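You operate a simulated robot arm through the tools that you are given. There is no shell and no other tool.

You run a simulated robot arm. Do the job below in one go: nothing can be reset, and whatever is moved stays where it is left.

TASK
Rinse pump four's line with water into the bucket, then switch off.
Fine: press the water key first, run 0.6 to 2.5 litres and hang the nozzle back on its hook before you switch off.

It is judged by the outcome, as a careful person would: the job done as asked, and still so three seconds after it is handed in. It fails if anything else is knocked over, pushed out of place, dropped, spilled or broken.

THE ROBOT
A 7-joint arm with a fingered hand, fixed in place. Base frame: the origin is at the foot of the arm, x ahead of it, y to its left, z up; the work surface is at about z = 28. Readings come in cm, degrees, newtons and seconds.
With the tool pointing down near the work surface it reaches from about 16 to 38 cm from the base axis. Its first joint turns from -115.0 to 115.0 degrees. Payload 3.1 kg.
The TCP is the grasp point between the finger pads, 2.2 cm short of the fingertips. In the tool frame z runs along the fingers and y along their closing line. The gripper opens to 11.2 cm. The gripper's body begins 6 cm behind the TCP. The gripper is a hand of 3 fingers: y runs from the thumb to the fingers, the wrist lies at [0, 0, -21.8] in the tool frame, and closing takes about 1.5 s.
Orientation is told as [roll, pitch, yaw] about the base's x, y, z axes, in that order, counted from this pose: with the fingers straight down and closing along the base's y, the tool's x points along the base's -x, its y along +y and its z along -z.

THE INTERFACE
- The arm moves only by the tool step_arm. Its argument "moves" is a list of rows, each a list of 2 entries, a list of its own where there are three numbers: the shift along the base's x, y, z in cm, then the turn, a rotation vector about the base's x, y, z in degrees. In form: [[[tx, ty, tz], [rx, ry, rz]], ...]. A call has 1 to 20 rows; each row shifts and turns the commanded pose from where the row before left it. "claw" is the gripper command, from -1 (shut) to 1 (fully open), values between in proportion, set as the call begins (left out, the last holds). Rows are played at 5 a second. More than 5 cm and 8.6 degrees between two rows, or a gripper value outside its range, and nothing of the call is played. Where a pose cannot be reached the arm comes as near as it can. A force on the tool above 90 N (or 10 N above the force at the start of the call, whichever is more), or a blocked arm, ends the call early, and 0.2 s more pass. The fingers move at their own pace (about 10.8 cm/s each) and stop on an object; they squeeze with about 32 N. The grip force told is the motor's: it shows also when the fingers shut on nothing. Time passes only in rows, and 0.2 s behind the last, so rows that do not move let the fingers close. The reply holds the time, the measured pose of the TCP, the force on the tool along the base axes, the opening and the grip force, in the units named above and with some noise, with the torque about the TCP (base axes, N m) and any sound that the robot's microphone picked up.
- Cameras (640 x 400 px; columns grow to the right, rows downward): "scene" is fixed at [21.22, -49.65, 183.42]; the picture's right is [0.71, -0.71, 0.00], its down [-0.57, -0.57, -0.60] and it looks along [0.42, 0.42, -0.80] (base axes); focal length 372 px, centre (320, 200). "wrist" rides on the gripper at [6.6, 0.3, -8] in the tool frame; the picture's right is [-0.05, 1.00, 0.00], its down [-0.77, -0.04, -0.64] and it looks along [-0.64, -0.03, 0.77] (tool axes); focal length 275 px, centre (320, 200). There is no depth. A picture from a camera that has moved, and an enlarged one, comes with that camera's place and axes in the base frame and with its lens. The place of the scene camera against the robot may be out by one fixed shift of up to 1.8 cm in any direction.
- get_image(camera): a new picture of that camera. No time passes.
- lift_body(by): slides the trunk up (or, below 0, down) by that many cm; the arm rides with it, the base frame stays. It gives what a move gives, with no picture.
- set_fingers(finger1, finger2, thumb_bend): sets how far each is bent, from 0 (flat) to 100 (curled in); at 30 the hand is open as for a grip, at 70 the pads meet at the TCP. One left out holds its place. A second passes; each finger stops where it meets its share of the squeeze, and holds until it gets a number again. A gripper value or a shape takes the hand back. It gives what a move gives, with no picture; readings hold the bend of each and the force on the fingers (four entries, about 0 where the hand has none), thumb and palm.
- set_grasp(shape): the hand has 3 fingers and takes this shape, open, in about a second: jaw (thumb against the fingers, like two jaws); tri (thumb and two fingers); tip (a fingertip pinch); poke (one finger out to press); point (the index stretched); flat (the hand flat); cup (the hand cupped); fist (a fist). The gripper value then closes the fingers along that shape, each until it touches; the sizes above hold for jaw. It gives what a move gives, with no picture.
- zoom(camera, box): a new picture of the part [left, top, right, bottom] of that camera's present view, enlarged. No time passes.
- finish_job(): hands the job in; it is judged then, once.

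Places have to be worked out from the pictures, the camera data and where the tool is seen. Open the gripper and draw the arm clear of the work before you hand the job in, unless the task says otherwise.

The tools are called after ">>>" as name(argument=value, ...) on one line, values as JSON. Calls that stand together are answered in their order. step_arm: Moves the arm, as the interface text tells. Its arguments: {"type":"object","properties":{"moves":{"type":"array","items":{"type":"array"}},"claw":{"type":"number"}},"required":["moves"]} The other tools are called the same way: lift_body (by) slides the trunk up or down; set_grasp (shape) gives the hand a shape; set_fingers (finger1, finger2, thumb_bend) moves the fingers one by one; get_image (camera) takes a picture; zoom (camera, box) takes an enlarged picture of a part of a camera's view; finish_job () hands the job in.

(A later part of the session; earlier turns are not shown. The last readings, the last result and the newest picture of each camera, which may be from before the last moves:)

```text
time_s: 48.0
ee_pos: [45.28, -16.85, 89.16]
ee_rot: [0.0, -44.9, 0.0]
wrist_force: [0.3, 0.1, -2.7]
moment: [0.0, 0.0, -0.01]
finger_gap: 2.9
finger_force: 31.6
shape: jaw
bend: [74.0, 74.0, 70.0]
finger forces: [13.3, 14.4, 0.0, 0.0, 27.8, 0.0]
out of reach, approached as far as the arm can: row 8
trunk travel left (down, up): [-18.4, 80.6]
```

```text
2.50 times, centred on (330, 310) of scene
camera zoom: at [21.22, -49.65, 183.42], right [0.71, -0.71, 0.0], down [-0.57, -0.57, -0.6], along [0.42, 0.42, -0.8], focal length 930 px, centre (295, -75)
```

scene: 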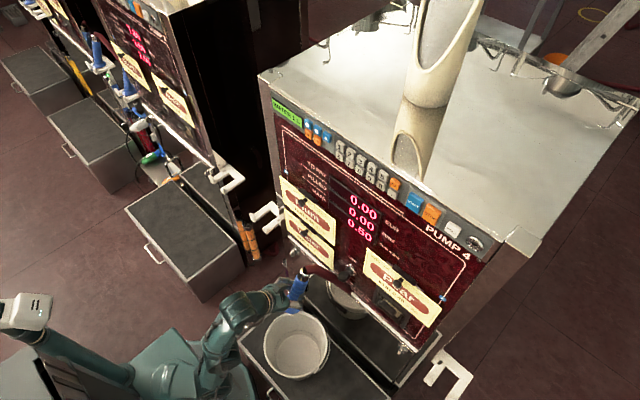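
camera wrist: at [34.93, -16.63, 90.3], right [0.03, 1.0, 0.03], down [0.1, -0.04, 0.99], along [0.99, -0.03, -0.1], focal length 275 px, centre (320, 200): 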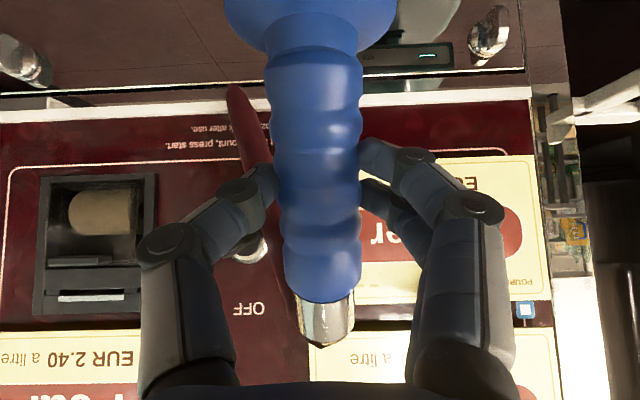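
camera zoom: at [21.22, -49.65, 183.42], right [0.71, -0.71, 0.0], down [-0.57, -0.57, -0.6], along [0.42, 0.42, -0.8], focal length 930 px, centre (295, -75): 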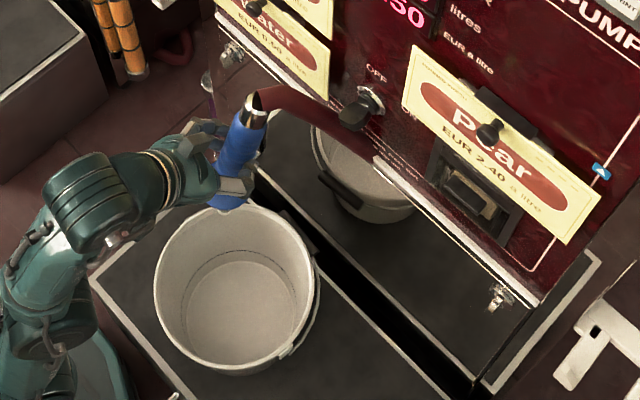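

The hose just passes into the pump front without loading anything. I lower the trunk 18 cm over the bucket, staying above the rim.

>>> lift_body(by=-18)

>>> step_arm(moves=[[[0, 0, -3], [0, 0, 0]], [[0, 0, -3], [0, 0, 0]], [[0, 0, -3], [0, 0, 0]], [[0, 0, 0], [0, 0, 0]]])

>>> get_image(camera="wrist")

>>> get_image(camera="scene")

```text
time_s: 50.0
ee_pos: [45.34, -16.89, 71.29]
ee_rot: [0.0, -45.0, 0.0]
wrist_force: [0.0, -0.6, -3.4]
moment: [0.0, -0.03, -0.01]
finger_gap: 2.89
finger_force: 32.3
shape: jaw
bend: [74.0, 74.0, 70.0]
finger forces: [13.0, 14.4, 0.1, 0.0, 27.9, 0.0]
trunk travel left (down, up): [-0.4, 98.6]
```

```text
time_s: 51.0
ee_pos: [45.27, -16.83, 62.2]
ee_rot: [0.0, -45.0, 0.0]
wrist_force: [0.1, -0.4, -2.9]
moment: [0.01, -0.03, 0.02]
finger_gap: 2.89
finger_force: 31.8
shape: jaw
bend: [73.0, 74.0, 70.0]
finger forces: [13.9, 15.0, 0.0, 0.1, 29.3, 0.0]
trunk travel left (down, up): [-0.4, 98.6]
```

```text
taken
camera wrist: at [34.9, -16.64, 63.36], right [0.03, 1.0, 0.03], down [0.1, -0.04, 0.99], along [0.99, -0.03, -0.1], focal length 275 px, centre (320, 200)
```

wrist: 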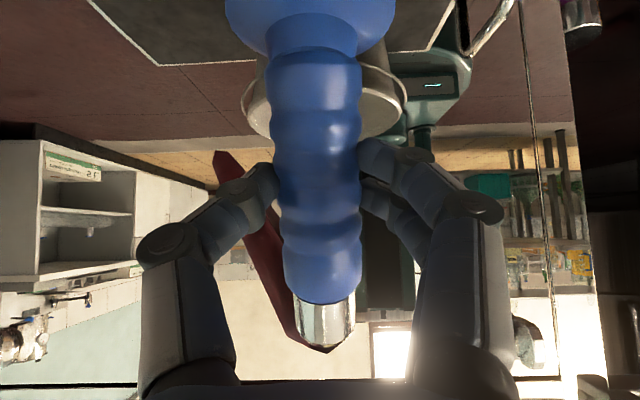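

```text
taken
```

scene: 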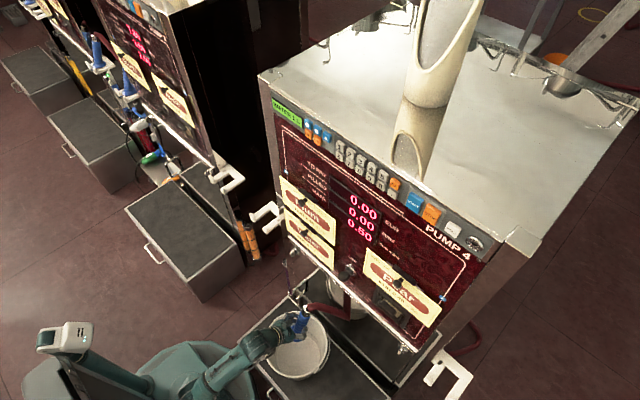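

The lower pump front is indeed a mirror, so there is only one bucket. The spout tip should be about at z=50; I go down into the bucket, then forward toward the far rim while lowering.

>>> step_arm(moves=[[[0, 0, -3], [0, 0, 0]], [[0, 0, -3], [0, 0, 0]], [[0, 0, -3], [0, 0, 0]], [[1.5, 0, -2], [0, 0, 0]], [[1.5, 0, -2], [0, 0, 0]], [[0, 0, 0], [0, 0, 0]]])

>>> get_image(camera="wrist")

>>> zoom(camera="scene", box=[220, 280, 380, 400])

```text
time_s: 52.4
ee_pos: [48.31, -16.93, 49.22]
ee_rot: [0.0, -45.0, 0.1]
wrist_force: [1.3, -0.1, -2.4]
moment: [-0.01, 0.01, -0.02]
finger_gap: 2.9
finger_force: 31.6
shape: jaw
bend: [73.0, 74.0, 70.0]
finger forces: [13.8, 15.0, 0.1, 0.0, 29.1, 0.0]
trunk travel left (down, up): [-0.4, 98.6]
```

```text
taken
camera wrist: at [37.93, -16.67, 50.24], right [0.03, 1.0, 0.03], down [0.1, -0.04, 0.99], along [0.99, -0.03, -0.1], focal length 275 px, centre (320, 200)
```

wrist: 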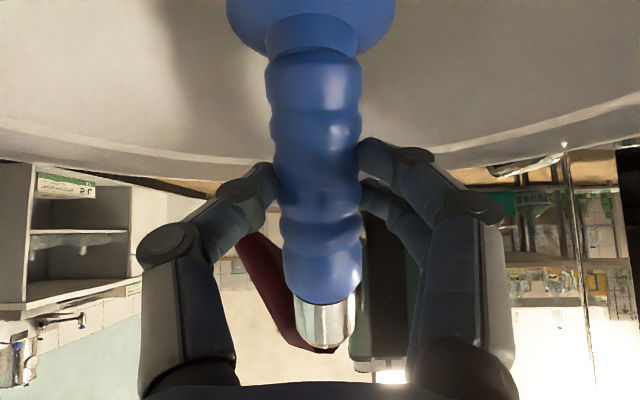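

```text
3.33 times, centred on (300, 340) of scene
camera zoom: at [21.22, -49.65, 183.42], right [0.71, -0.71, 0.0], down [-0.57, -0.57, -0.6], along [0.42, 0.42, -0.8], focal length 1240 px, centre (387, -267)
```

zoom: 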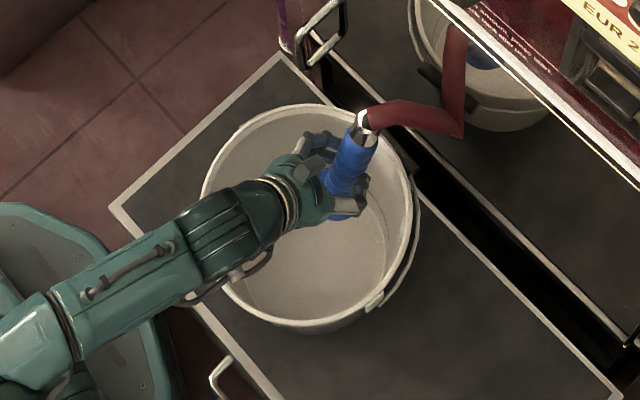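

The rim turns out higher than I thought (z≈46.5–47), centre about (42.7, -17.0), so the bucket is about 18 cm deep. I steepen the nozzle a little (pitch -52) and lower to TCP z≈44, leaving the tip about 2–3 cm above the floor.

>>> step_arm(moves=[[[-0.4, 0, -1], [0, -7, 0]], [[0, 0, -2], [0, 0, 0]], [[0, 0, -2], [0, 0, 0]], [[0, 0, 0], [0, 0, 0]]])

>>> get_image(camera="wrist")

>>> zoom(camera="scene", box=[240, 290, 360, 390])

```text
time_s: 53.4
ee_pos: [47.86, -16.86, 44.14]
ee_rot: [0.0, -52.0, 0.1]
wrist_force: [-0.2, -0.5, -2.9]
moment: [0.0, 0.0, 0.02]
finger_gap: 2.89
finger_force: 31.4
shape: jaw
bend: [74.0, 74.0, 70.0]
finger forces: [13.7, 14.8, 0.0, 0.0, 28.6, 0.1]
trunk travel left (down, up): [-0.4, 98.6]
```

```text
taken
camera wrist: at [37.41, -16.66, 43.96], right [0.03, 1.0, 0.04], down [-0.03, -0.04, 1.0], along [1.0, -0.03, 0.02], focal length 275 px, centre (320, 200)
```

wrist: 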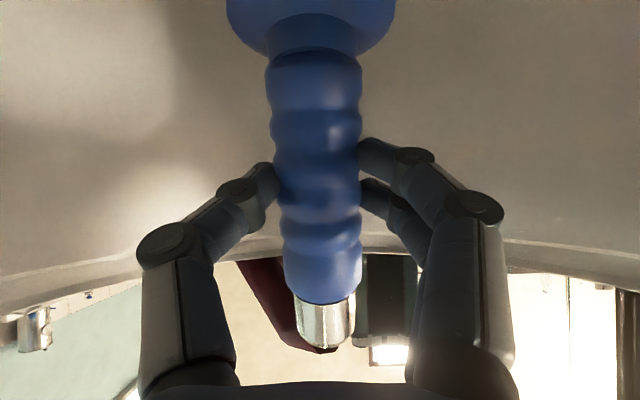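

```text
4.00 times, centred on (300, 340) of scene
camera zoom: at [21.22, -49.65, 183.42], right [0.71, -0.71, 0.0], down [-0.57, -0.57, -0.6], along [0.42, 0.42, -0.8], focal length 1488 px, centre (400, -360)
```

zoom: 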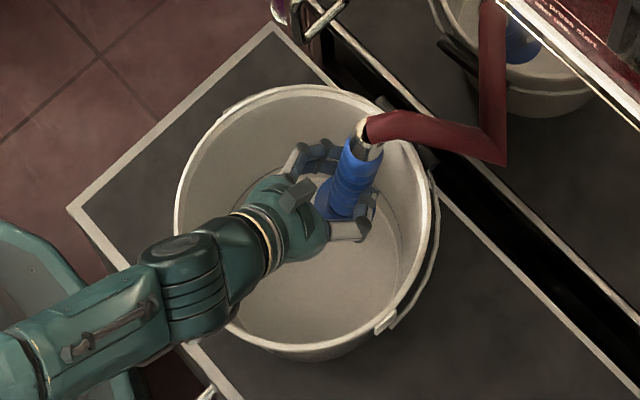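

Everything is inside the rim with clearance. I lower in half-centimetre steps and watch for floor contact.

>>> step_arm(moves=[[[0.3, 0, -0.5], [0, 0, 0]], [[0.3, 0, -0.5], [0, 0, 0]], [[0, 0, -0.4], [0, 0, 0]], [[0, 0, 0], [0, 0, 0]]])

>>> step_arm(moves=[[[0, 0, -0.3], [0, 0, 0]], [[0, 0, -0.3], [0, 0, 0]], [[0, 0, 0], [0, 0, 0]]])

>>> get_image(camera="wrist")

```text
time_s: 54.4
ee_pos: [48.41, -16.84, 42.88]
ee_rot: [-0.1, -51.9, 0.0]
wrist_force: [0.1, -0.3, -2.5]
moment: [-0.01, -0.01, 0.02]
finger_gap: 2.85
finger_force: 32.1
shape: jaw
bend: [74.0, 74.0, 70.0]
finger forces: [13.7, 14.9, 0.0, 0.0, 28.6, 0.0]
trunk travel left (down, up): [-0.4, 98.6]
```

```text
time_s: 55.2
ee_pos: [48.38, -16.81, 42.17]
ee_rot: [0.1, -52.0, 0.0]
wrist_force: [0.1, 0.5, -2.4]
moment: [0.03, 0.01, 0.01]
finger_gap: 2.9
finger_force: 32.2
shape: jaw
bend: [74.0, 74.0, 70.0]
finger forces: [13.6, 14.7, 0.0, 0.1, 28.7, 0.0]
trunk travel left (down, up): [-0.4, 98.6]
```

```text
taken
camera wrist: at [38.05, -16.62, 42.07], right [0.03, 1.0, 0.04], down [-0.03, -0.04, 1.0], along [1.0, -0.03, 0.02], focal length 275 px, centre (320, 200)
```

wrist: 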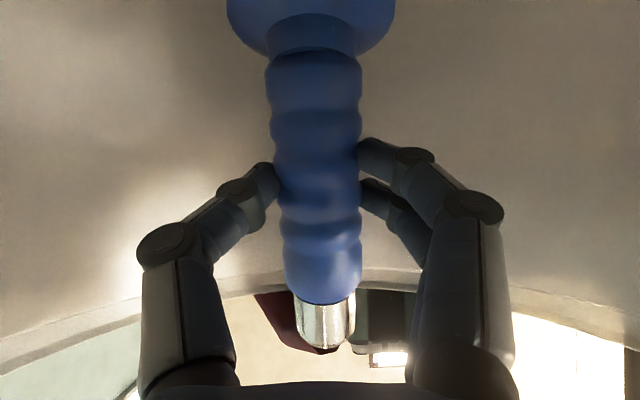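

No contact yet at TCP z=42.2; I continue down slowly.

>>> step_arm(moves=[[[0, 0, -0.3], [0, 0, 0]], [[0, 0, -0.3], [0, 0, 0]], [[0, 0, 0], [0, 0, 0]]])

>>> step_arm(moves=[[[0, 0, -0.3], [0, 0, 0]], [[0, 0, -0.2], [0, 0, 0]], [[0, 0, 0], [0, 0, 0]]])

```text
time_s: 56.0
ee_pos: [48.52, -16.83, 41.95]
ee_rot: [-0.2, -52.4, 0.1]
wrist_force: [2.0, 0.6, 19.4]
moment: [-0.01, -0.27, 0.0]
finger_gap: 2.89
finger_force: 32.3
shape: jaw
bend: [74.0, 74.0, 70.0]
finger forces: [15.6, 15.1, 0.0, 0.0, 30.4, 0.1]
trunk travel left (down, up): [-0.4, 98.6]
```

```text
time_s: 56.8
ee_pos: [48.51, -16.81, 41.79]
ee_rot: [-0.3, -52.8, 0.2]
wrist_force: [5.8, 0.6, 43.7]
moment: [0.02, -0.53, -0.02]
finger_gap: 2.92
finger_force: 32.0
shape: jaw
bend: [74.0, 74.0, 70.0]
finger forces: [17.7, 16.7, 0.0, 0.0, 33.9, 0.0]
trunk travel left (down, up): [-0.4, 98.6]
```

Floor contact at TCP z≈42.0, now pressing too hard (44 N). I raise the command back by 0.9 cm to relieve it.

>>> step_arm(moves=[[[0, 0, 0.5], [0, 0, 0]], [[0, 0, 0.45], [0, 0, 0]], [[0, 0, 0], [0, 0, 0]]])

>>> get_image(camera="wrist")

>>> zoom(camera="scene", box=[240, 290, 360, 390])

```text
time_s: 57.6
ee_pos: [48.3, -16.83, 41.94]
ee_rot: [0.0, -51.9, 0.0]
wrist_force: [1.4, -0.1, 6.7]
moment: [-0.03, -0.1, -0.02]
finger_gap: 2.93
finger_force: 32.0
shape: jaw
bend: [74.0, 74.0, 70.0]
finger forces: [14.9, 16.3, 0.1, 0.1, 31.8, 0.1]
trunk travel left (down, up): [-0.4, 98.6]
```

```text
taken
camera wrist: at [37.98, -16.59, 41.88], right [0.03, 1.0, 0.04], down [-0.02, -0.04, 1.0], along [1.0, -0.03, 0.02], focal length 275 px, centre (320, 200)
```

wrist: 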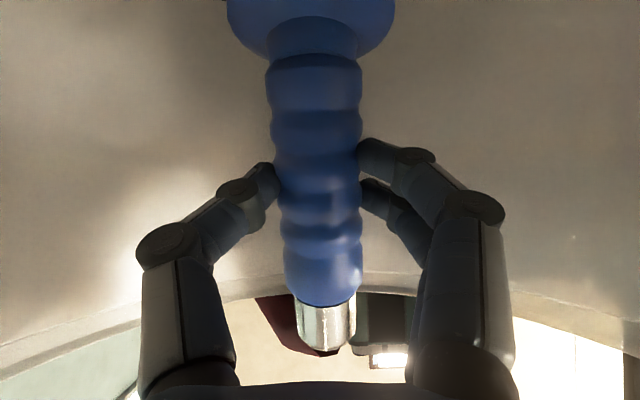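

```text
4.00 times, centred on (300, 340) of scene
camera zoom: at [21.22, -49.65, 183.42], right [0.71, -0.71, 0.0], down [-0.57, -0.57, -0.6], along [0.42, 0.42, -0.8], focal length 1488 px, centre (400, -360)
```

zoom: 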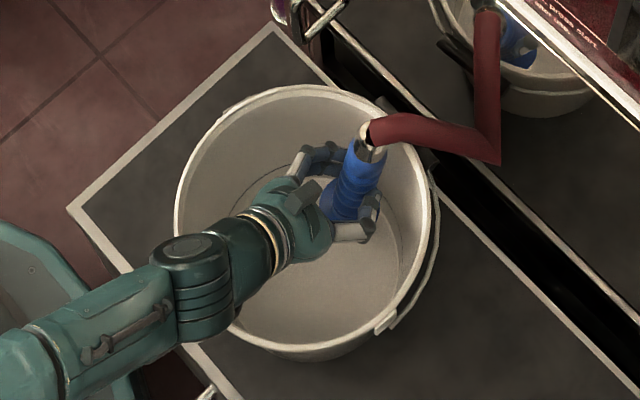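

The nozzle now stands nearly upright on the floor, about 3 cm short of the far rim. I lift it slightly and tilt the hand 8° so its top leans toward the pump-side rim.

>>> step_arm(moves=[[[0, 0, 0.6], [0, 0, 0]], [[0.2, 0, 0.1], [0, 4, 0]], [[0.2, 0, 0.1], [0, 4, 0]], [[0, 0, 0], [0, 0, 0]]])

>>> step_arm(moves=[[[0.3, 0, 0], [0, 0, 0]], [[0.3, 0, 0], [0, 0, 0]], [[0, 0, 0], [0, 0, 0]]])

>>> get_image(camera="wrist")

>>> zoom(camera="scene", box=[240, 290, 360, 390])

```text
time_s: 58.6
ee_pos: [48.89, -16.86, 42.83]
ee_rot: [0.0, -43.9, -0.1]
wrist_force: [-0.1, 0.1, -2.8]
moment: [0.01, -0.05, 0.05]
finger_gap: 2.9
finger_force: 32.0
shape: jaw
bend: [74.0, 74.0, 70.0]
finger forces: [12.9, 15.8, 0.1, 0.0, 29.9, 0.0]
trunk travel left (down, up): [-0.4, 98.6]
```

```text
time_s: 59.4
ee_pos: [49.45, -16.79, 42.81]
ee_rot: [0.0, -44.1, -0.1]
wrist_force: [0.1, 0.6, -1.9]
moment: [0.01, 0.0, 0.02]
finger_gap: 2.89
finger_force: 32.1
shape: jaw
bend: [74.0, 74.0, 70.0]
finger forces: [13.0, 15.8, 0.0, 0.1, 30.0, 0.0]
trunk travel left (down, up): [-0.4, 98.6]
```

```text
taken
camera wrist: at [39.09, -16.61, 44.14], right [0.03, 1.0, 0.03], down [0.11, -0.04, 0.99], along [0.99, -0.03, -0.11], focal length 275 px, centre (320, 200)
```

wrist: 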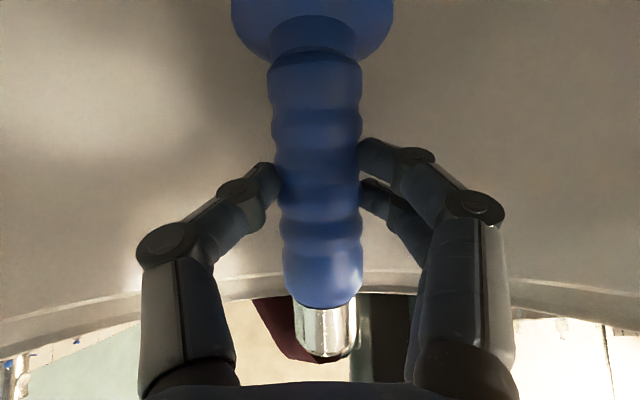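

```text
4.00 times, centred on (300, 340) of scene
camera zoom: at [21.22, -49.65, 183.42], right [0.71, -0.71, 0.0], down [-0.57, -0.57, -0.6], along [0.42, 0.42, -0.8], focal length 1488 px, centre (400, -360)
```

zoom: 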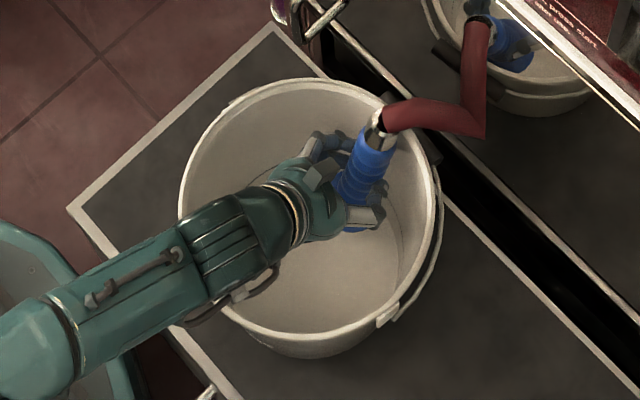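

The bucket shifted forward by roughly 1 cm, probably nudged by the flange or collar, so I stop pushing forward. The nozzle now leans toward the far rim; I lower gently until the tip touches the floor.

>>> step_arm(moves=[[[-0.2, 0, -0.3], [0, 0, 0]], [[0, 0, -0.2], [0, 0, 0]], [[0, 0, 0], [0, 0, 0]]])

>>> zoom(camera="scene", box=[240, 290, 360, 390])

>>> get_image(camera="scene")

```text
time_s: 60.2
ee_pos: [49.15, -16.97, 42.36]
ee_rot: [0.0, -44.1, -0.1]
wrist_force: [-0.7, -0.5, -2.2]
moment: [0.04, -0.08, -0.01]
finger_gap: 2.91
finger_force: 31.8
shape: jaw
bend: [74.0, 74.0, 70.0]
finger forces: [12.5, 15.5, 0.1, 0.0, 30.0, 0.1]
trunk travel left (down, up): [-0.4, 98.6]
```

```text
4.00 times, centred on (300, 340) of scene
camera zoom: at [21.22, -49.65, 183.42], right [0.71, -0.71, 0.0], down [-0.57, -0.57, -0.6], along [0.42, 0.42, -0.8], focal length 1488 px, centre (400, -360)
```

zoom: 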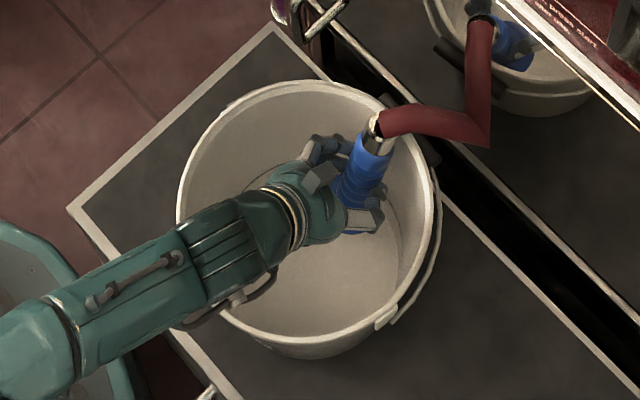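

```text
taken
```

scene: 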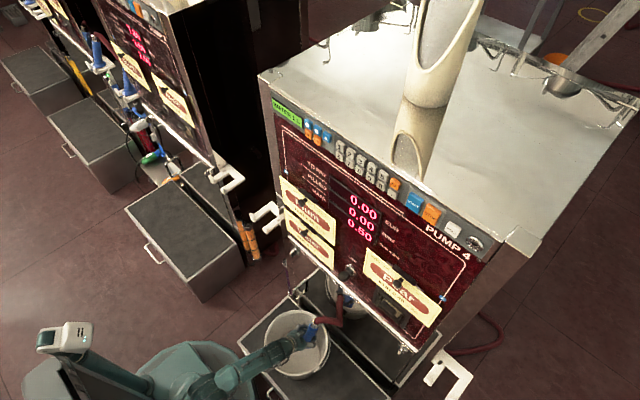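

The bucket follows even small moves of the hand though the tool feels no load, so something upstream, maybe the forearm, may be touching the near rim. I look closely there.

>>> zoom(camera="scene", box=[260, 330, 320, 390])

>>> zoom(camera="scene", box=[310, 300, 360, 340])

>>> get_image(camera="wrist")

```text
6.67 times, centred on (290, 360) of scene
camera zoom: at [21.22, -49.65, 183.42], right [0.71, -0.71, 0.0], down [-0.57, -0.57, -0.6], along [0.42, 0.42, -0.8], focal length 2479 px, centre (520, -867)
```

zoom: 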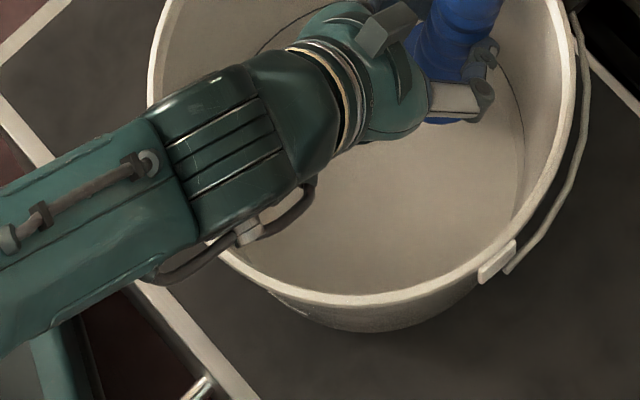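

```text
10.00 times, centred on (335, 320) of scene
camera zoom: at [21.22, -49.65, 183.42], right [0.71, -0.71, 0.0], down [-0.57, -0.57, -0.6], along [0.42, 0.42, -0.8], focal length 3719 px, centre (170, -1000)
```

zoom: 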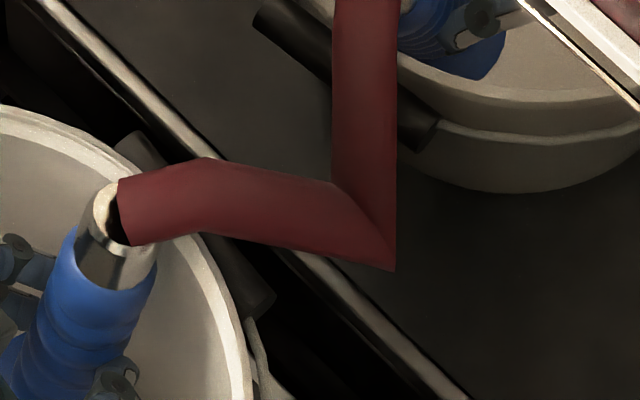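

```text
taken
camera wrist: at [38.87, -16.63, 43.65], right [0.03, 1.0, 0.03], down [0.11, -0.04, 0.99], along [0.99, -0.03, -0.11], focal length 275 px, centre (320, 200)
```

wrist: 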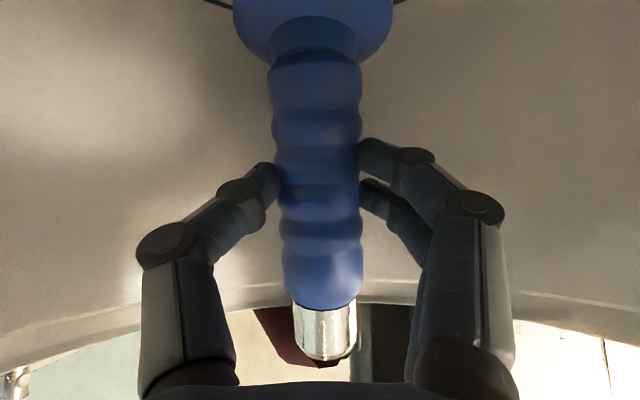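

The likely cause is simply that the bucket is light and the nozzle's collar or flange nudged its wall; the arm housing is some 4 cm above the near rim. I ease back 0.3 cm and lower the last few millimetres to the floor.

>>> step_arm(moves=[[[-0.3, 0, -0.1], [0, 0, 0]], [[0, 0, -0.2], [0, 0, 0]], [[0, 0, 0], [0, 0, 0]]])

>>> zoom(camera="scene", box=[240, 290, 360, 390])

```text
time_s: 61.0
ee_pos: [48.88, -16.72, 42.19]
ee_rot: [0.1, -44.1, 0.0]
wrist_force: [-1.3, 0.3, 2.0]
moment: [0.02, -0.09, -0.01]
finger_gap: 2.91
finger_force: 31.9
shape: jaw
bend: [74.0, 74.0, 70.0]
finger forces: [12.8, 15.5, 0.0, 0.1, 30.3, 0.0]
trunk travel left (down, up): [-0.4, 98.6]
```

```text
4.00 times, centred on (300, 340) of scene
camera zoom: at [21.22, -49.65, 183.42], right [0.71, -0.71, 0.0], down [-0.57, -0.57, -0.6], along [0.42, 0.42, -0.8], focal length 1488 px, centre (400, -360)
```

zoom: 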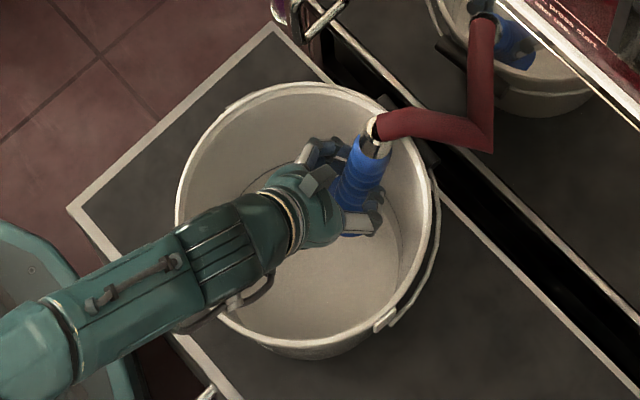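

The nozzle's tip is on the floor and its collar rests lightly on the far rim (about 1 N). I open the fingers slightly to let it rest.

>>> step_arm(moves=[[[0, 0, 0], [0, 0, 0]], [[0, 0, 0], [0, 0, 0]], [[0, 0, 0], [0, 0, 0]]], claw=-0.2)

>>> get_image(camera="wrist")

>>> zoom(camera="scene", box=[240, 290, 360, 390])

```text
time_s: 61.8
ee_pos: [48.99, -16.87, 42.1]
ee_rot: [0.0, -44.1, 0.0]
wrist_force: [0.3, 0.1, -0.1]
moment: [0.0, 0.0, 0.01]
finger_gap: 4.41
finger_force: 0.1
shape: jaw
bend: [73.0, 73.0, 70.0]
finger forces: [0.1, 0.1, 0.0, 0.0, 0.0, 0.0]
trunk travel left (down, up): [-0.4, 98.6]
```

```text
taken
camera wrist: at [38.6, -16.63, 43.4], right [0.03, 1.0, 0.03], down [0.11, -0.04, 0.99], along [0.99, -0.03, -0.11], focal length 275 px, centre (320, 200)
```

wrist: 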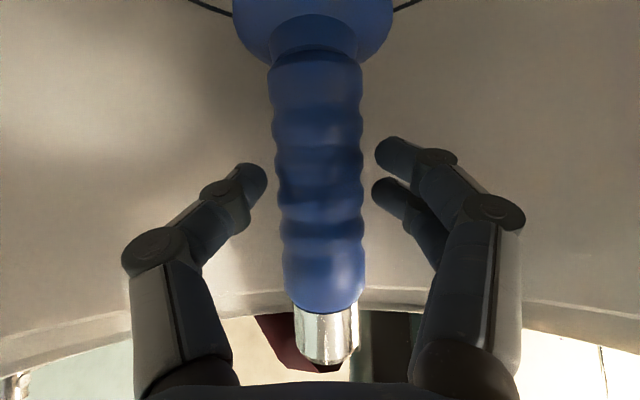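

```text
4.00 times, centred on (300, 340) of scene
camera zoom: at [21.22, -49.65, 183.42], right [0.71, -0.71, 0.0], down [-0.57, -0.57, -0.6], along [0.42, 0.42, -0.8], focal length 1488 px, centre (400, -360)
```

zoom: 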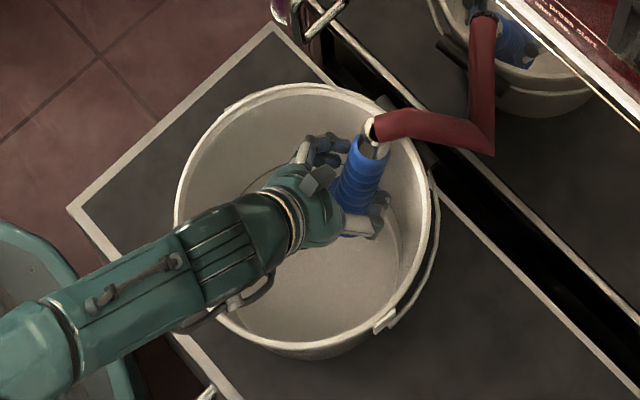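

It stands by itself and the bucket settled back to its original place. I open a little more and draw the hand back along its own axis, watching the nozzle.

>>> step_arm(moves=[[[0, 0, 0], [0, 0, 0]], [[-0.7, 0, 0.7], [0, 0, 0]], [[-1.4, 0, 1.4], [0, 0, 0]], [[-2.1, 0, 2.1], [0, 0, 0]], [[-2.1, 0, 2.1], [0, 0, 0]], [[0, 0, 0], [0, 0, 0]]], claw=0.05)

>>> get_image(camera="wrist")

>>> zoom(camera="scene", box=[240, 290, 360, 390])

```text
time_s: 63.2
ee_pos: [42.62, -16.79, 48.45]
ee_rot: [-0.1, -44.0, 0.0]
wrist_force: [-1.0, 0.4, 0.0]
moment: [-0.01, 0.04, -0.02]
finger_gap: 5.82
finger_force: 0.1
shape: jaw
bend: [72.0, 72.0, 70.0]
finger forces: [0.0, 0.1, 0.1, 0.1, 0.0, 0.0]
trunk travel left (down, up): [-0.4, 98.6]
```

```text
taken
camera wrist: at [32.26, -16.7, 49.7], right [0.03, 1.0, 0.03], down [0.11, -0.04, 0.99], along [0.99, -0.03, -0.11], focal length 275 px, centre (320, 200)
```

wrist: 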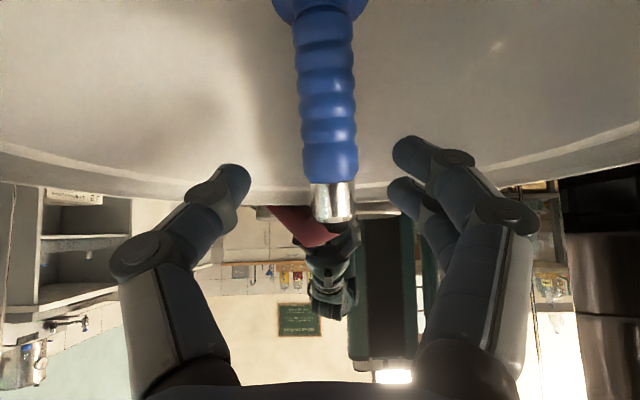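

```text
4.00 times, centred on (300, 340) of scene
camera zoom: at [21.22, -49.65, 183.42], right [0.71, -0.71, 0.0], down [-0.57, -0.57, -0.6], along [0.42, 0.42, -0.8], focal length 1488 px, centre (400, -360)
```

zoom: 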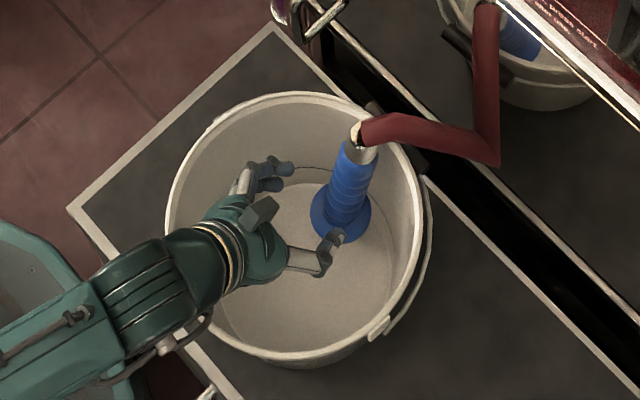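

The hand is out; the nozzle stands in the bucket leaning on the far rim, though a part under the wrist caught the near rim and drew the bucket about 1 cm toward me – next time I will go in and out vertically. Now I raise the trunk to go for START.

>>> lift_body(by=45)

>>> get_image(camera="scene")

>>> zoom(camera="scene", box=[240, 290, 360, 390])

```text
refused: 45 is not a number from -40 to 40
```

```text
taken
```

scene: 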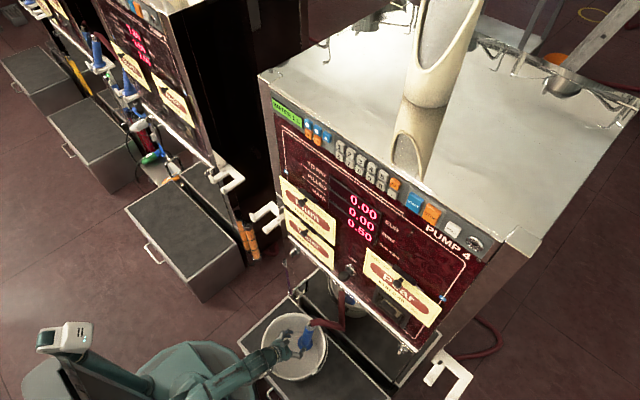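

```text
4.00 times, centred on (300, 340) of scene
camera zoom: at [21.22, -49.65, 183.42], right [0.71, -0.71, 0.0], down [-0.57, -0.57, -0.6], along [0.42, 0.42, -0.8], focal length 1488 px, centre (400, -360)
```

zoom: 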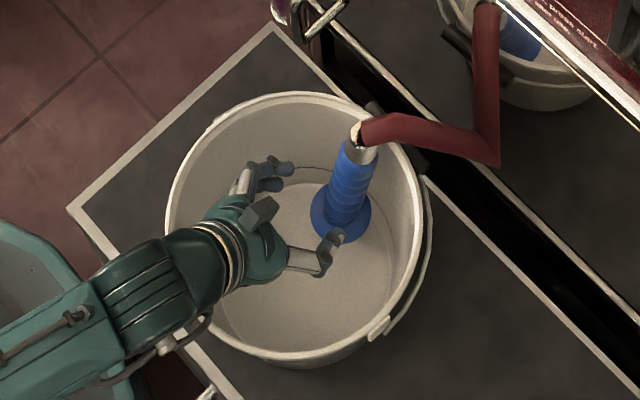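

The lift is limited to 40 cm per call; I raise by 40 and check that the nozzle and bucket stay put.

>>> lift_body(by=40)

>>> get_image(camera="scene")

>>> zoom(camera="scene", box=[240, 290, 360, 390])

```text
time_s: 67.0
ee_pos: [42.64, -16.9, 88.51]
ee_rot: [0.0, -43.9, -0.1]
wrist_force: [-0.4, -0.4, -0.5]
moment: [0.03, 0.01, 0.01]
finger_gap: 5.82
finger_force: 0.1
shape: jaw
bend: [72.0, 72.0, 70.0]
finger forces: [0.0, 0.0, 0.0, 0.0, 0.1, 0.0]
trunk travel left (down, up): [-40.4, 58.6]
```

```text
taken
```

scene: 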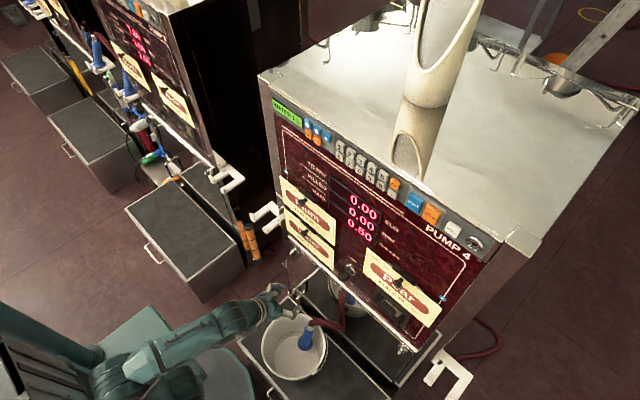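

```text
4.00 times, centred on (300, 340) of scene
camera zoom: at [21.22, -49.65, 183.42], right [0.71, -0.71, 0.0], down [-0.57, -0.57, -0.6], along [0.42, 0.42, -0.8], focal length 1488 px, centre (400, -360)
```

zoom: 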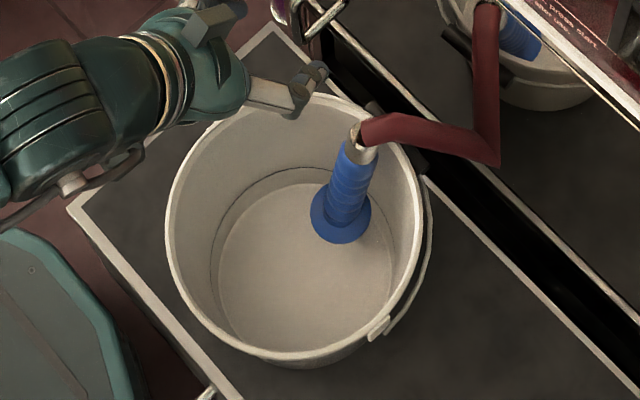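

Both stay put. I raise another 30 cm and pitch the hand to horizontal with the wrist held in place.

>>> lift_body(by=30)

>>> step_arm(moves=[[[2.04, 0, 2.26], [0, -8, 0]], [[1.7, 0, 2.52], [0, -8, 0]], [[1.33, 0, 2.73], [0, -8, 0]], [[0.94, 0, 2.9], [0, -8, 0]], [[0.53, 0, 2.99], [0, -8, 0]], [[0.12, 0, 2.28], [0, -6, 0]], [[0, 0, 0], [0, 0, 0]]], claw=1)

>>> set_grasp(shape="jaw")

>>> set_grasp(shape="point")

>>> get_image(camera="wrist")

>>> get_image(camera="scene")

```text
time_s: 70.0
ee_pos: [42.7, -16.92, 118.45]
ee_rot: [0.1, -44.0, 0.0]
wrist_force: [-0.1, -0.4, 0.1]
moment: [0.03, 0.0, 0.01]
finger_gap: 5.81
finger_force: 0.0
shape: jaw
bend: [72.0, 72.0, 70.0]
finger forces: [0.0, 0.0, 0.1, 0.0, 0.1, 0.0]
trunk travel left (down, up): [-70.4, 28.6]
```

```text
time_s: 71.7
ee_pos: [49.21, -15.96, 139.32]
ee_rot: [4.1, -89.5, -4.4]
wrist_force: [-0.1, 0.3, 0.6]
moment: [0.0, -0.03, 0.02]
finger_gap: 11.19
finger_force: 0.1
shape: jaw
bend: [30.0, 30.0, 30.0]
finger forces: [0.0, 0.1, 0.0, 0.1, 0.0, 0.1]
out of reach, approached as far as the arm can: row 5, 6
trunk travel left (down, up): [-70.4, 28.6]
```

```text
time_s: 72.5
ee_pos: [49.04, -15.94, 139.43]
ee_rot: [3.3, -89.5, -3.4]
wrist_force: [0.2, 0.0, -0.4]
moment: [0.0, -0.02, 0.01]
finger_gap: 11.19
finger_force: 0.0
shape: jaw
bend: [30.0, 30.0, 30.0]
finger forces: [0.0, 0.0, 0.0, 0.0, 0.0, 0.0]
trunk travel left (down, up): [-70.4, 28.6]
```

```text
time_s: 73.5
ee_pos: [49.05, -16.08, 139.36]
ee_rot: [3.5, -89.4, -3.5]
wrist_force: [0.3, -0.5, -0.1]
moment: [0.01, 0.02, -0.01]
finger_gap: 0.0
finger_force: 0.1
shape: point
bend: [20.0, 100.0, 51.0]
finger forces: [0.0, 0.0, 0.0, 0.1, 0.0, 0.1]
trunk travel left (down, up): [-70.4, 28.6]
```

```text
taken
camera wrist: at [41.0, -15.74, 132.93], right [0.0, 1.0, 0.05], down [-0.63, -0.04, 0.78], along [0.78, -0.03, 0.63], focal length 275 px, centre (320, 200)
```

wrist: 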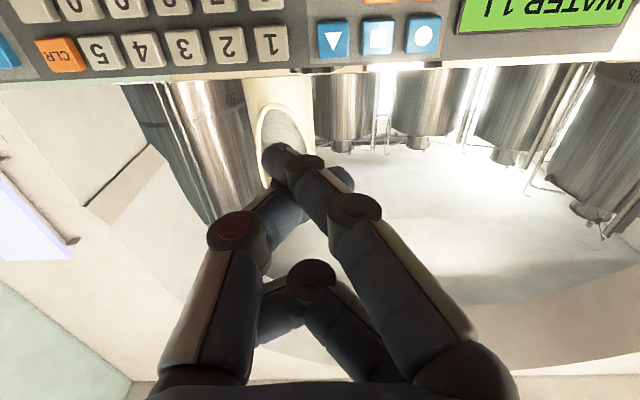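

```text
taken
```

scene: 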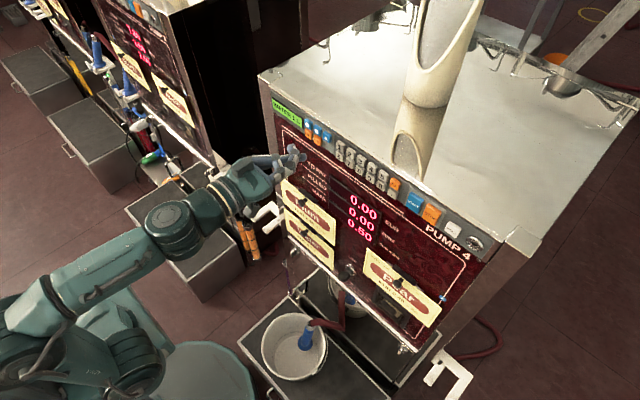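

Horizontal at this trunk height is near a wrist limit, and pointing gains no length. START is farther from the base than ■, so I test a straighter thumb for extra reach: back to jaw, then fingers curled with thumb nearly flat.

>>> set_grasp(shape="jaw")

>>> set_fingers(finger1=100, finger2=100, thumb_bend=5)

>>> get_image(camera="wrist")

>>> zoom(camera="scene", box=[200, 110, 360, 210])

```text
time_s: 74.3
ee_pos: [49.11, -16.01, 139.4]
ee_rot: [3.4, -89.4, -3.5]
wrist_force: [-0.9, -0.3, -0.1]
moment: [0.0, 0.01, 0.01]
finger_gap: 8.0
finger_force: 0.1
shape: jaw
bend: [30.0, 77.0, 30.0]
finger forces: [0.0, 0.0, 0.1, 0.0, 0.0, 0.0]
trunk travel left (down, up): [-70.4, 28.6]
```

```text
time_s: 75.3
ee_pos: [49.05, -16.06, 139.45]
ee_rot: [3.3, -89.3, -3.5]
wrist_force: [0.5, -0.4, 0.5]
moment: [0.03, 0.01, -0.01]
finger_gap: 4.77
finger_force: 0.0
shape: fingers
bend: [100.0, 86.0, 18.0]
finger forces: [0.0, 0.0, 0.0, 0.0, 0.1, 0.0]
trunk travel left (down, up): [-70.4, 28.6]
```

```text
taken
camera wrist: at [41.0, -15.74, 132.93], right [0.0, 1.0, 0.05], down [-0.63, -0.04, 0.78], along [0.78, -0.03, 0.63], focal length 275 px, centre (320, 200)
```

wrist: 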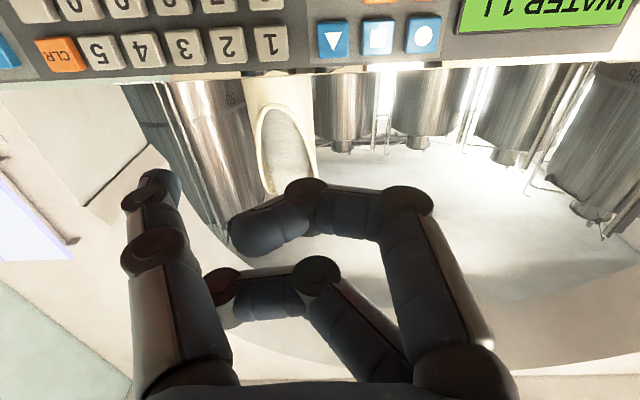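

```text
4.00 times, centred on (280, 160) of scene
camera zoom: at [21.22, -49.65, 183.42], right [0.71, -0.71, 0.0], down [-0.57, -0.57, -0.6], along [0.42, 0.42, -0.8], focal length 1488 px, centre (480, 360)
```

zoom: 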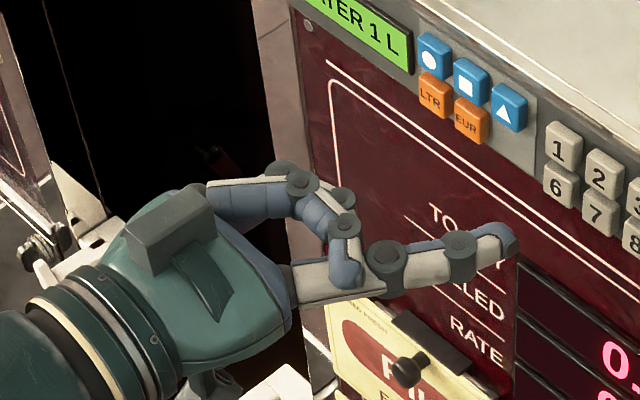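

No gain there either. I go back to jaw, then poke, and lower the trunk so the arm works at a better height.

>>> set_grasp(shape="jaw")

>>> step_arm(moves=[[[-2, 0, 0], [0, 0, 0]], [[-2, 0, 0], [0, 0, 0]], [[0, 0, 0], [0, 0, 0]], [[0, 0, 0], [0, 0, 0]]], claw=1)

>>> set_grasp(shape="poke")

>>> lift_body(by=-10)

>>> get_image(camera="wrist")

```text
time_s: 76.2
ee_pos: [49.06, -15.97, 139.46]
ee_rot: [3.4, -89.4, -3.4]
wrist_force: [0.2, 0.4, 0.1]
moment: [-0.02, 0.01, 0.0]
finger_gap: 8.0
finger_force: 0.2
shape: jaw
bend: [30.0, 73.0, 32.0]
finger forces: [0.1, 0.1, 0.0, 0.0, 0.0, 0.0]
trunk travel left (down, up): [-70.4, 28.6]
```

```text
time_s: 77.2
ee_pos: [44.98, -15.97, 139.46]
ee_rot: [2.6, -89.6, -2.8]
wrist_force: [0.8, 0.0, -0.4]
moment: [0.06, 0.02, 0.0]
finger_gap: 8.01
finger_force: 0.1
shape: jaw
bend: [30.0, 73.0, 32.0]
finger forces: [0.1, 0.1, 0.0, 0.1, 0.0, 0.0]
trunk travel left (down, up): [-70.4, 28.6]
```

```text
time_s: 78.2
ee_pos: [45.02, -16.0, 139.61]
ee_rot: [2.8, -89.6, -2.8]
wrist_force: [0.1, -0.2, 0.1]
moment: [0.0, 0.01, -0.02]
finger_gap: 0.01
finger_force: 0.1
shape: poke
bend: [100.0, 100.0, 100.0]
finger forces: [0.0, 0.0, 0.1, 0.0, 0.0, 0.0]
trunk travel left (down, up): [-70.4, 28.6]
```

```text
time_s: 79.5
ee_pos: [45.08, -15.94, 129.46]
ee_rot: [2.8, -89.6, -2.8]
wrist_force: [-0.2, 0.3, 0.5]
moment: [-0.01, -0.02, 0.04]
finger_gap: 0.01
finger_force: 0.1
shape: poke
bend: [100.0, 100.0, 100.0]
finger forces: [0.0, 0.1, 0.0, 0.1, 0.0, 0.0]
trunk travel left (down, up): [-60.4, 38.6]
```

```text
taken
camera wrist: at [36.99, -15.75, 123.0], right [0.0, 1.0, 0.05], down [-0.63, -0.04, 0.78], along [0.78, -0.03, 0.63], focal length 275 px, centre (320, 200)
```

wrist: 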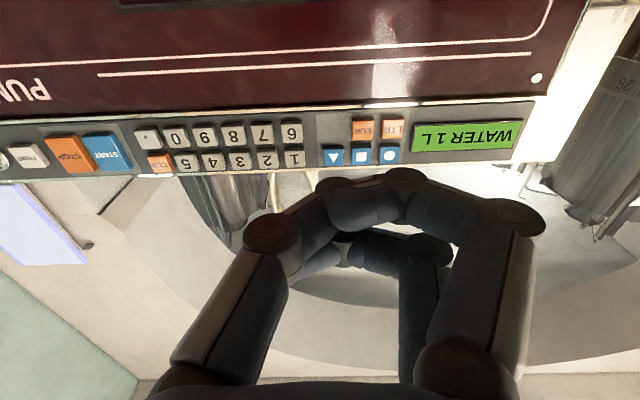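

The second finger is caught behind the thumb. I flatten the whole hand to free it, then re-form jaw.

>>> set_grasp(shape="flat")

>>> get_image(camera="wrist")

>>> set_grasp(shape="jaw")

>>> get_image(camera="wrist")

```text
time_s: 80.4
ee_pos: [45.16, -16.1, 129.51]
ee_rot: [3.0, -89.6, -3.1]
wrist_force: [-0.5, 0.7, -0.1]
moment: [0.0, -0.01, 0.0]
finger_gap: 0.0
finger_force: 0.0
shape: flat
bend: [15.0, 18.0, 18.0]
finger forces: [0.0, 0.0, 0.0, 0.0, 0.1, 0.0]
trunk travel left (down, up): [-60.4, 38.6]
```

```text
taken
camera wrist: at [37.0, -15.75, 123.0], right [0.0, 1.0, 0.05], down [-0.63, -0.04, 0.78], along [0.78, -0.03, 0.63], focal length 275 px, centre (320, 200)
```

wrist: 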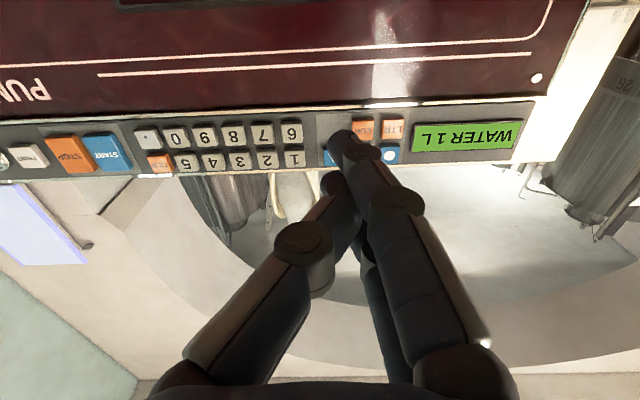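

```text
time_s: 81.3
ee_pos: [45.04, -16.01, 129.44]
ee_rot: [2.8, -89.6, -2.9]
wrist_force: [-0.5, -0.2, 0.4]
moment: [0.01, -0.03, -0.01]
finger_gap: 11.18
finger_force: 0.1
shape: jaw
bend: [30.0, 30.0, 30.0]
finger forces: [0.1, 0.0, 0.0, 0.0, 0.0, 0.0]
trunk travel left (down, up): [-60.4, 38.6]
```

```text
taken
camera wrist: at [37.0, -15.75, 123.0], right [0.0, 1.0, 0.05], down [-0.63, -0.04, 0.78], along [0.78, -0.03, 0.63], focal length 275 px, centre (320, 200)
```

wrist: 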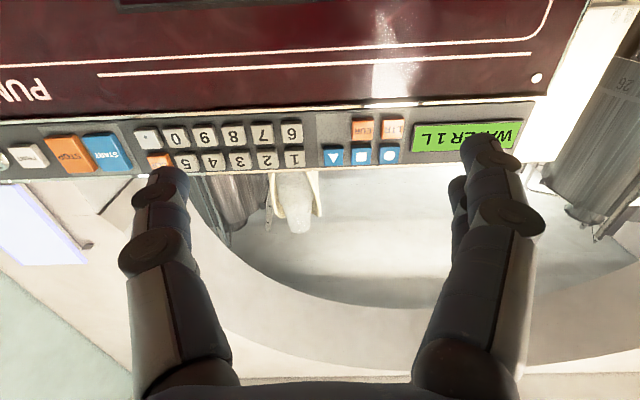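

Jaw is clean again. I look at the flat shape formed from here, since its tips reach further and START is a tall key.

>>> set_grasp(shape="flat")

>>> get_image(camera="wrist")

>>> zoom(camera="scene", box=[200, 130, 360, 230])

```text
time_s: 82.2
ee_pos: [45.06, -16.07, 129.56]
ee_rot: [3.0, -89.5, -3.1]
wrist_force: [0.4, -0.5, 0.6]
moment: [0.01, -0.02, -0.03]
finger_gap: 0.0
finger_force: 0.1
shape: flat
bend: [9.0, 9.0, 18.0]
finger forces: [0.0, 0.0, 0.0, 0.0, 0.1, 0.0]
trunk travel left (down, up): [-60.4, 38.6]
```

```text
taken
camera wrist: at [37.0, -15.75, 123.0], right [0.0, 1.0, 0.05], down [-0.63, -0.04, 0.78], along [0.78, -0.03, 0.63], focal length 275 px, centre (320, 200)
```

wrist: 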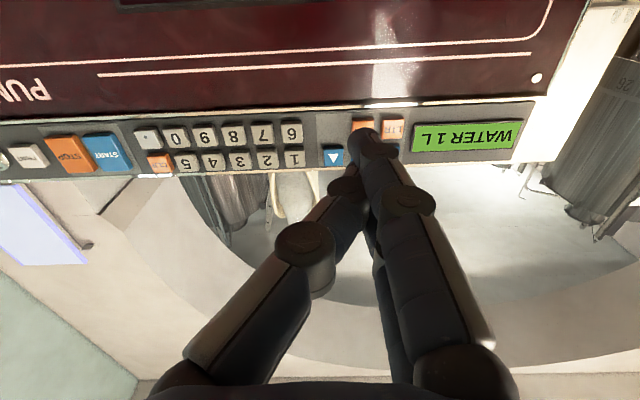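

```text
4.00 times, centred on (280, 180) of scene
camera zoom: at [21.22, -49.65, 183.42], right [0.71, -0.71, 0.0], down [-0.57, -0.57, -0.6], along [0.42, 0.42, -0.8], focal length 1488 px, centre (480, 280)
```

zoom: 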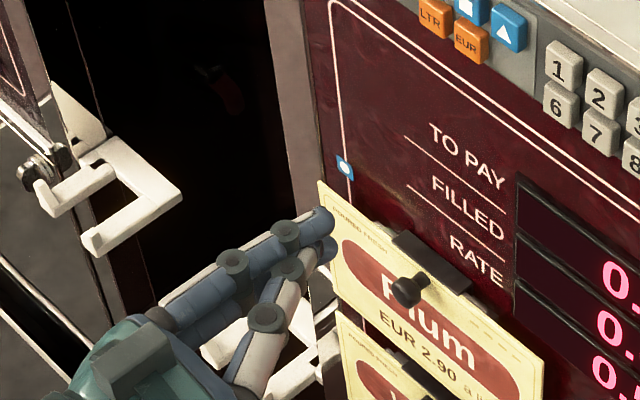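

Flat puts the two fingertips at about tool (±1.2, 1.95, 3.9), 1.5 cm further than poke. I turn the hand 32° to the right and move toward START, staying about 6 cm short of it.

>>> step_arm(moves=[[[0, -2.5, 1.25], [0, 0, -8]], [[0, -2.5, 1.25], [0, 0, -8]], [[0, -2.5, 1.25], [0, 0, -8]], [[0, -2.5, 1.25], [0, 0, -8]], [[1.5, -4.6, 0], [0, 0, 0]], [[1.5, -4.6, 0], [0, 0, 0]], [[0, 0, 0], [0, 0, 0]]])

>>> get_image(camera="wrist")

>>> get_image(camera="scene")

```text
time_s: 83.8
ee_pos: [48.23, -32.18, 132.61]
ee_rot: [-2.0, -87.8, -20.2]
wrist_force: [0.2, -0.4, 0.4]
moment: [0.0, 0.0, -0.01]
finger_gap: 0.0
finger_force: 0.1
shape: flat
bend: [9.0, 9.0, 18.0]
finger forces: [0.0, 0.1, 0.1, 0.0, 0.1, 0.1]
out of reach, approached as far as the arm can: row 1, 2
trunk travel left (down, up): [-60.4, 38.6]
```

```text
taken
camera wrist: at [40.66, -28.79, 126.3], right [0.38, 0.92, 0.05], down [-0.57, 0.2, 0.8], along [0.72, -0.33, 0.6], focal length 275 px, centre (320, 200)
```

wrist: 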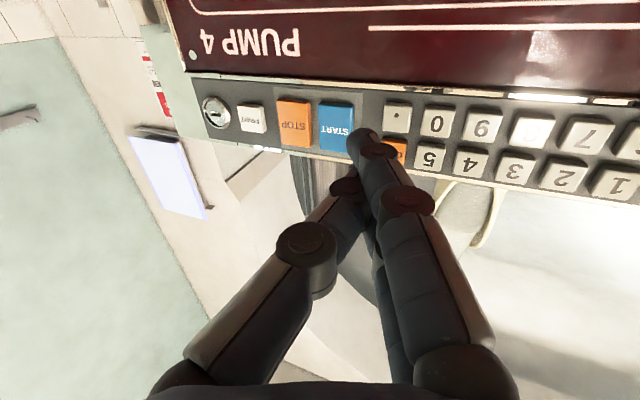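

```text
taken
```

scene: 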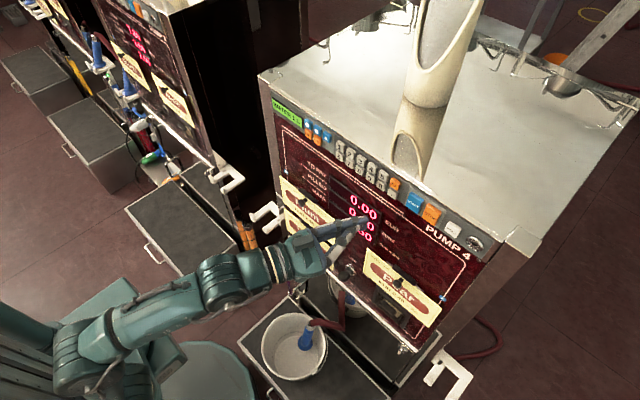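

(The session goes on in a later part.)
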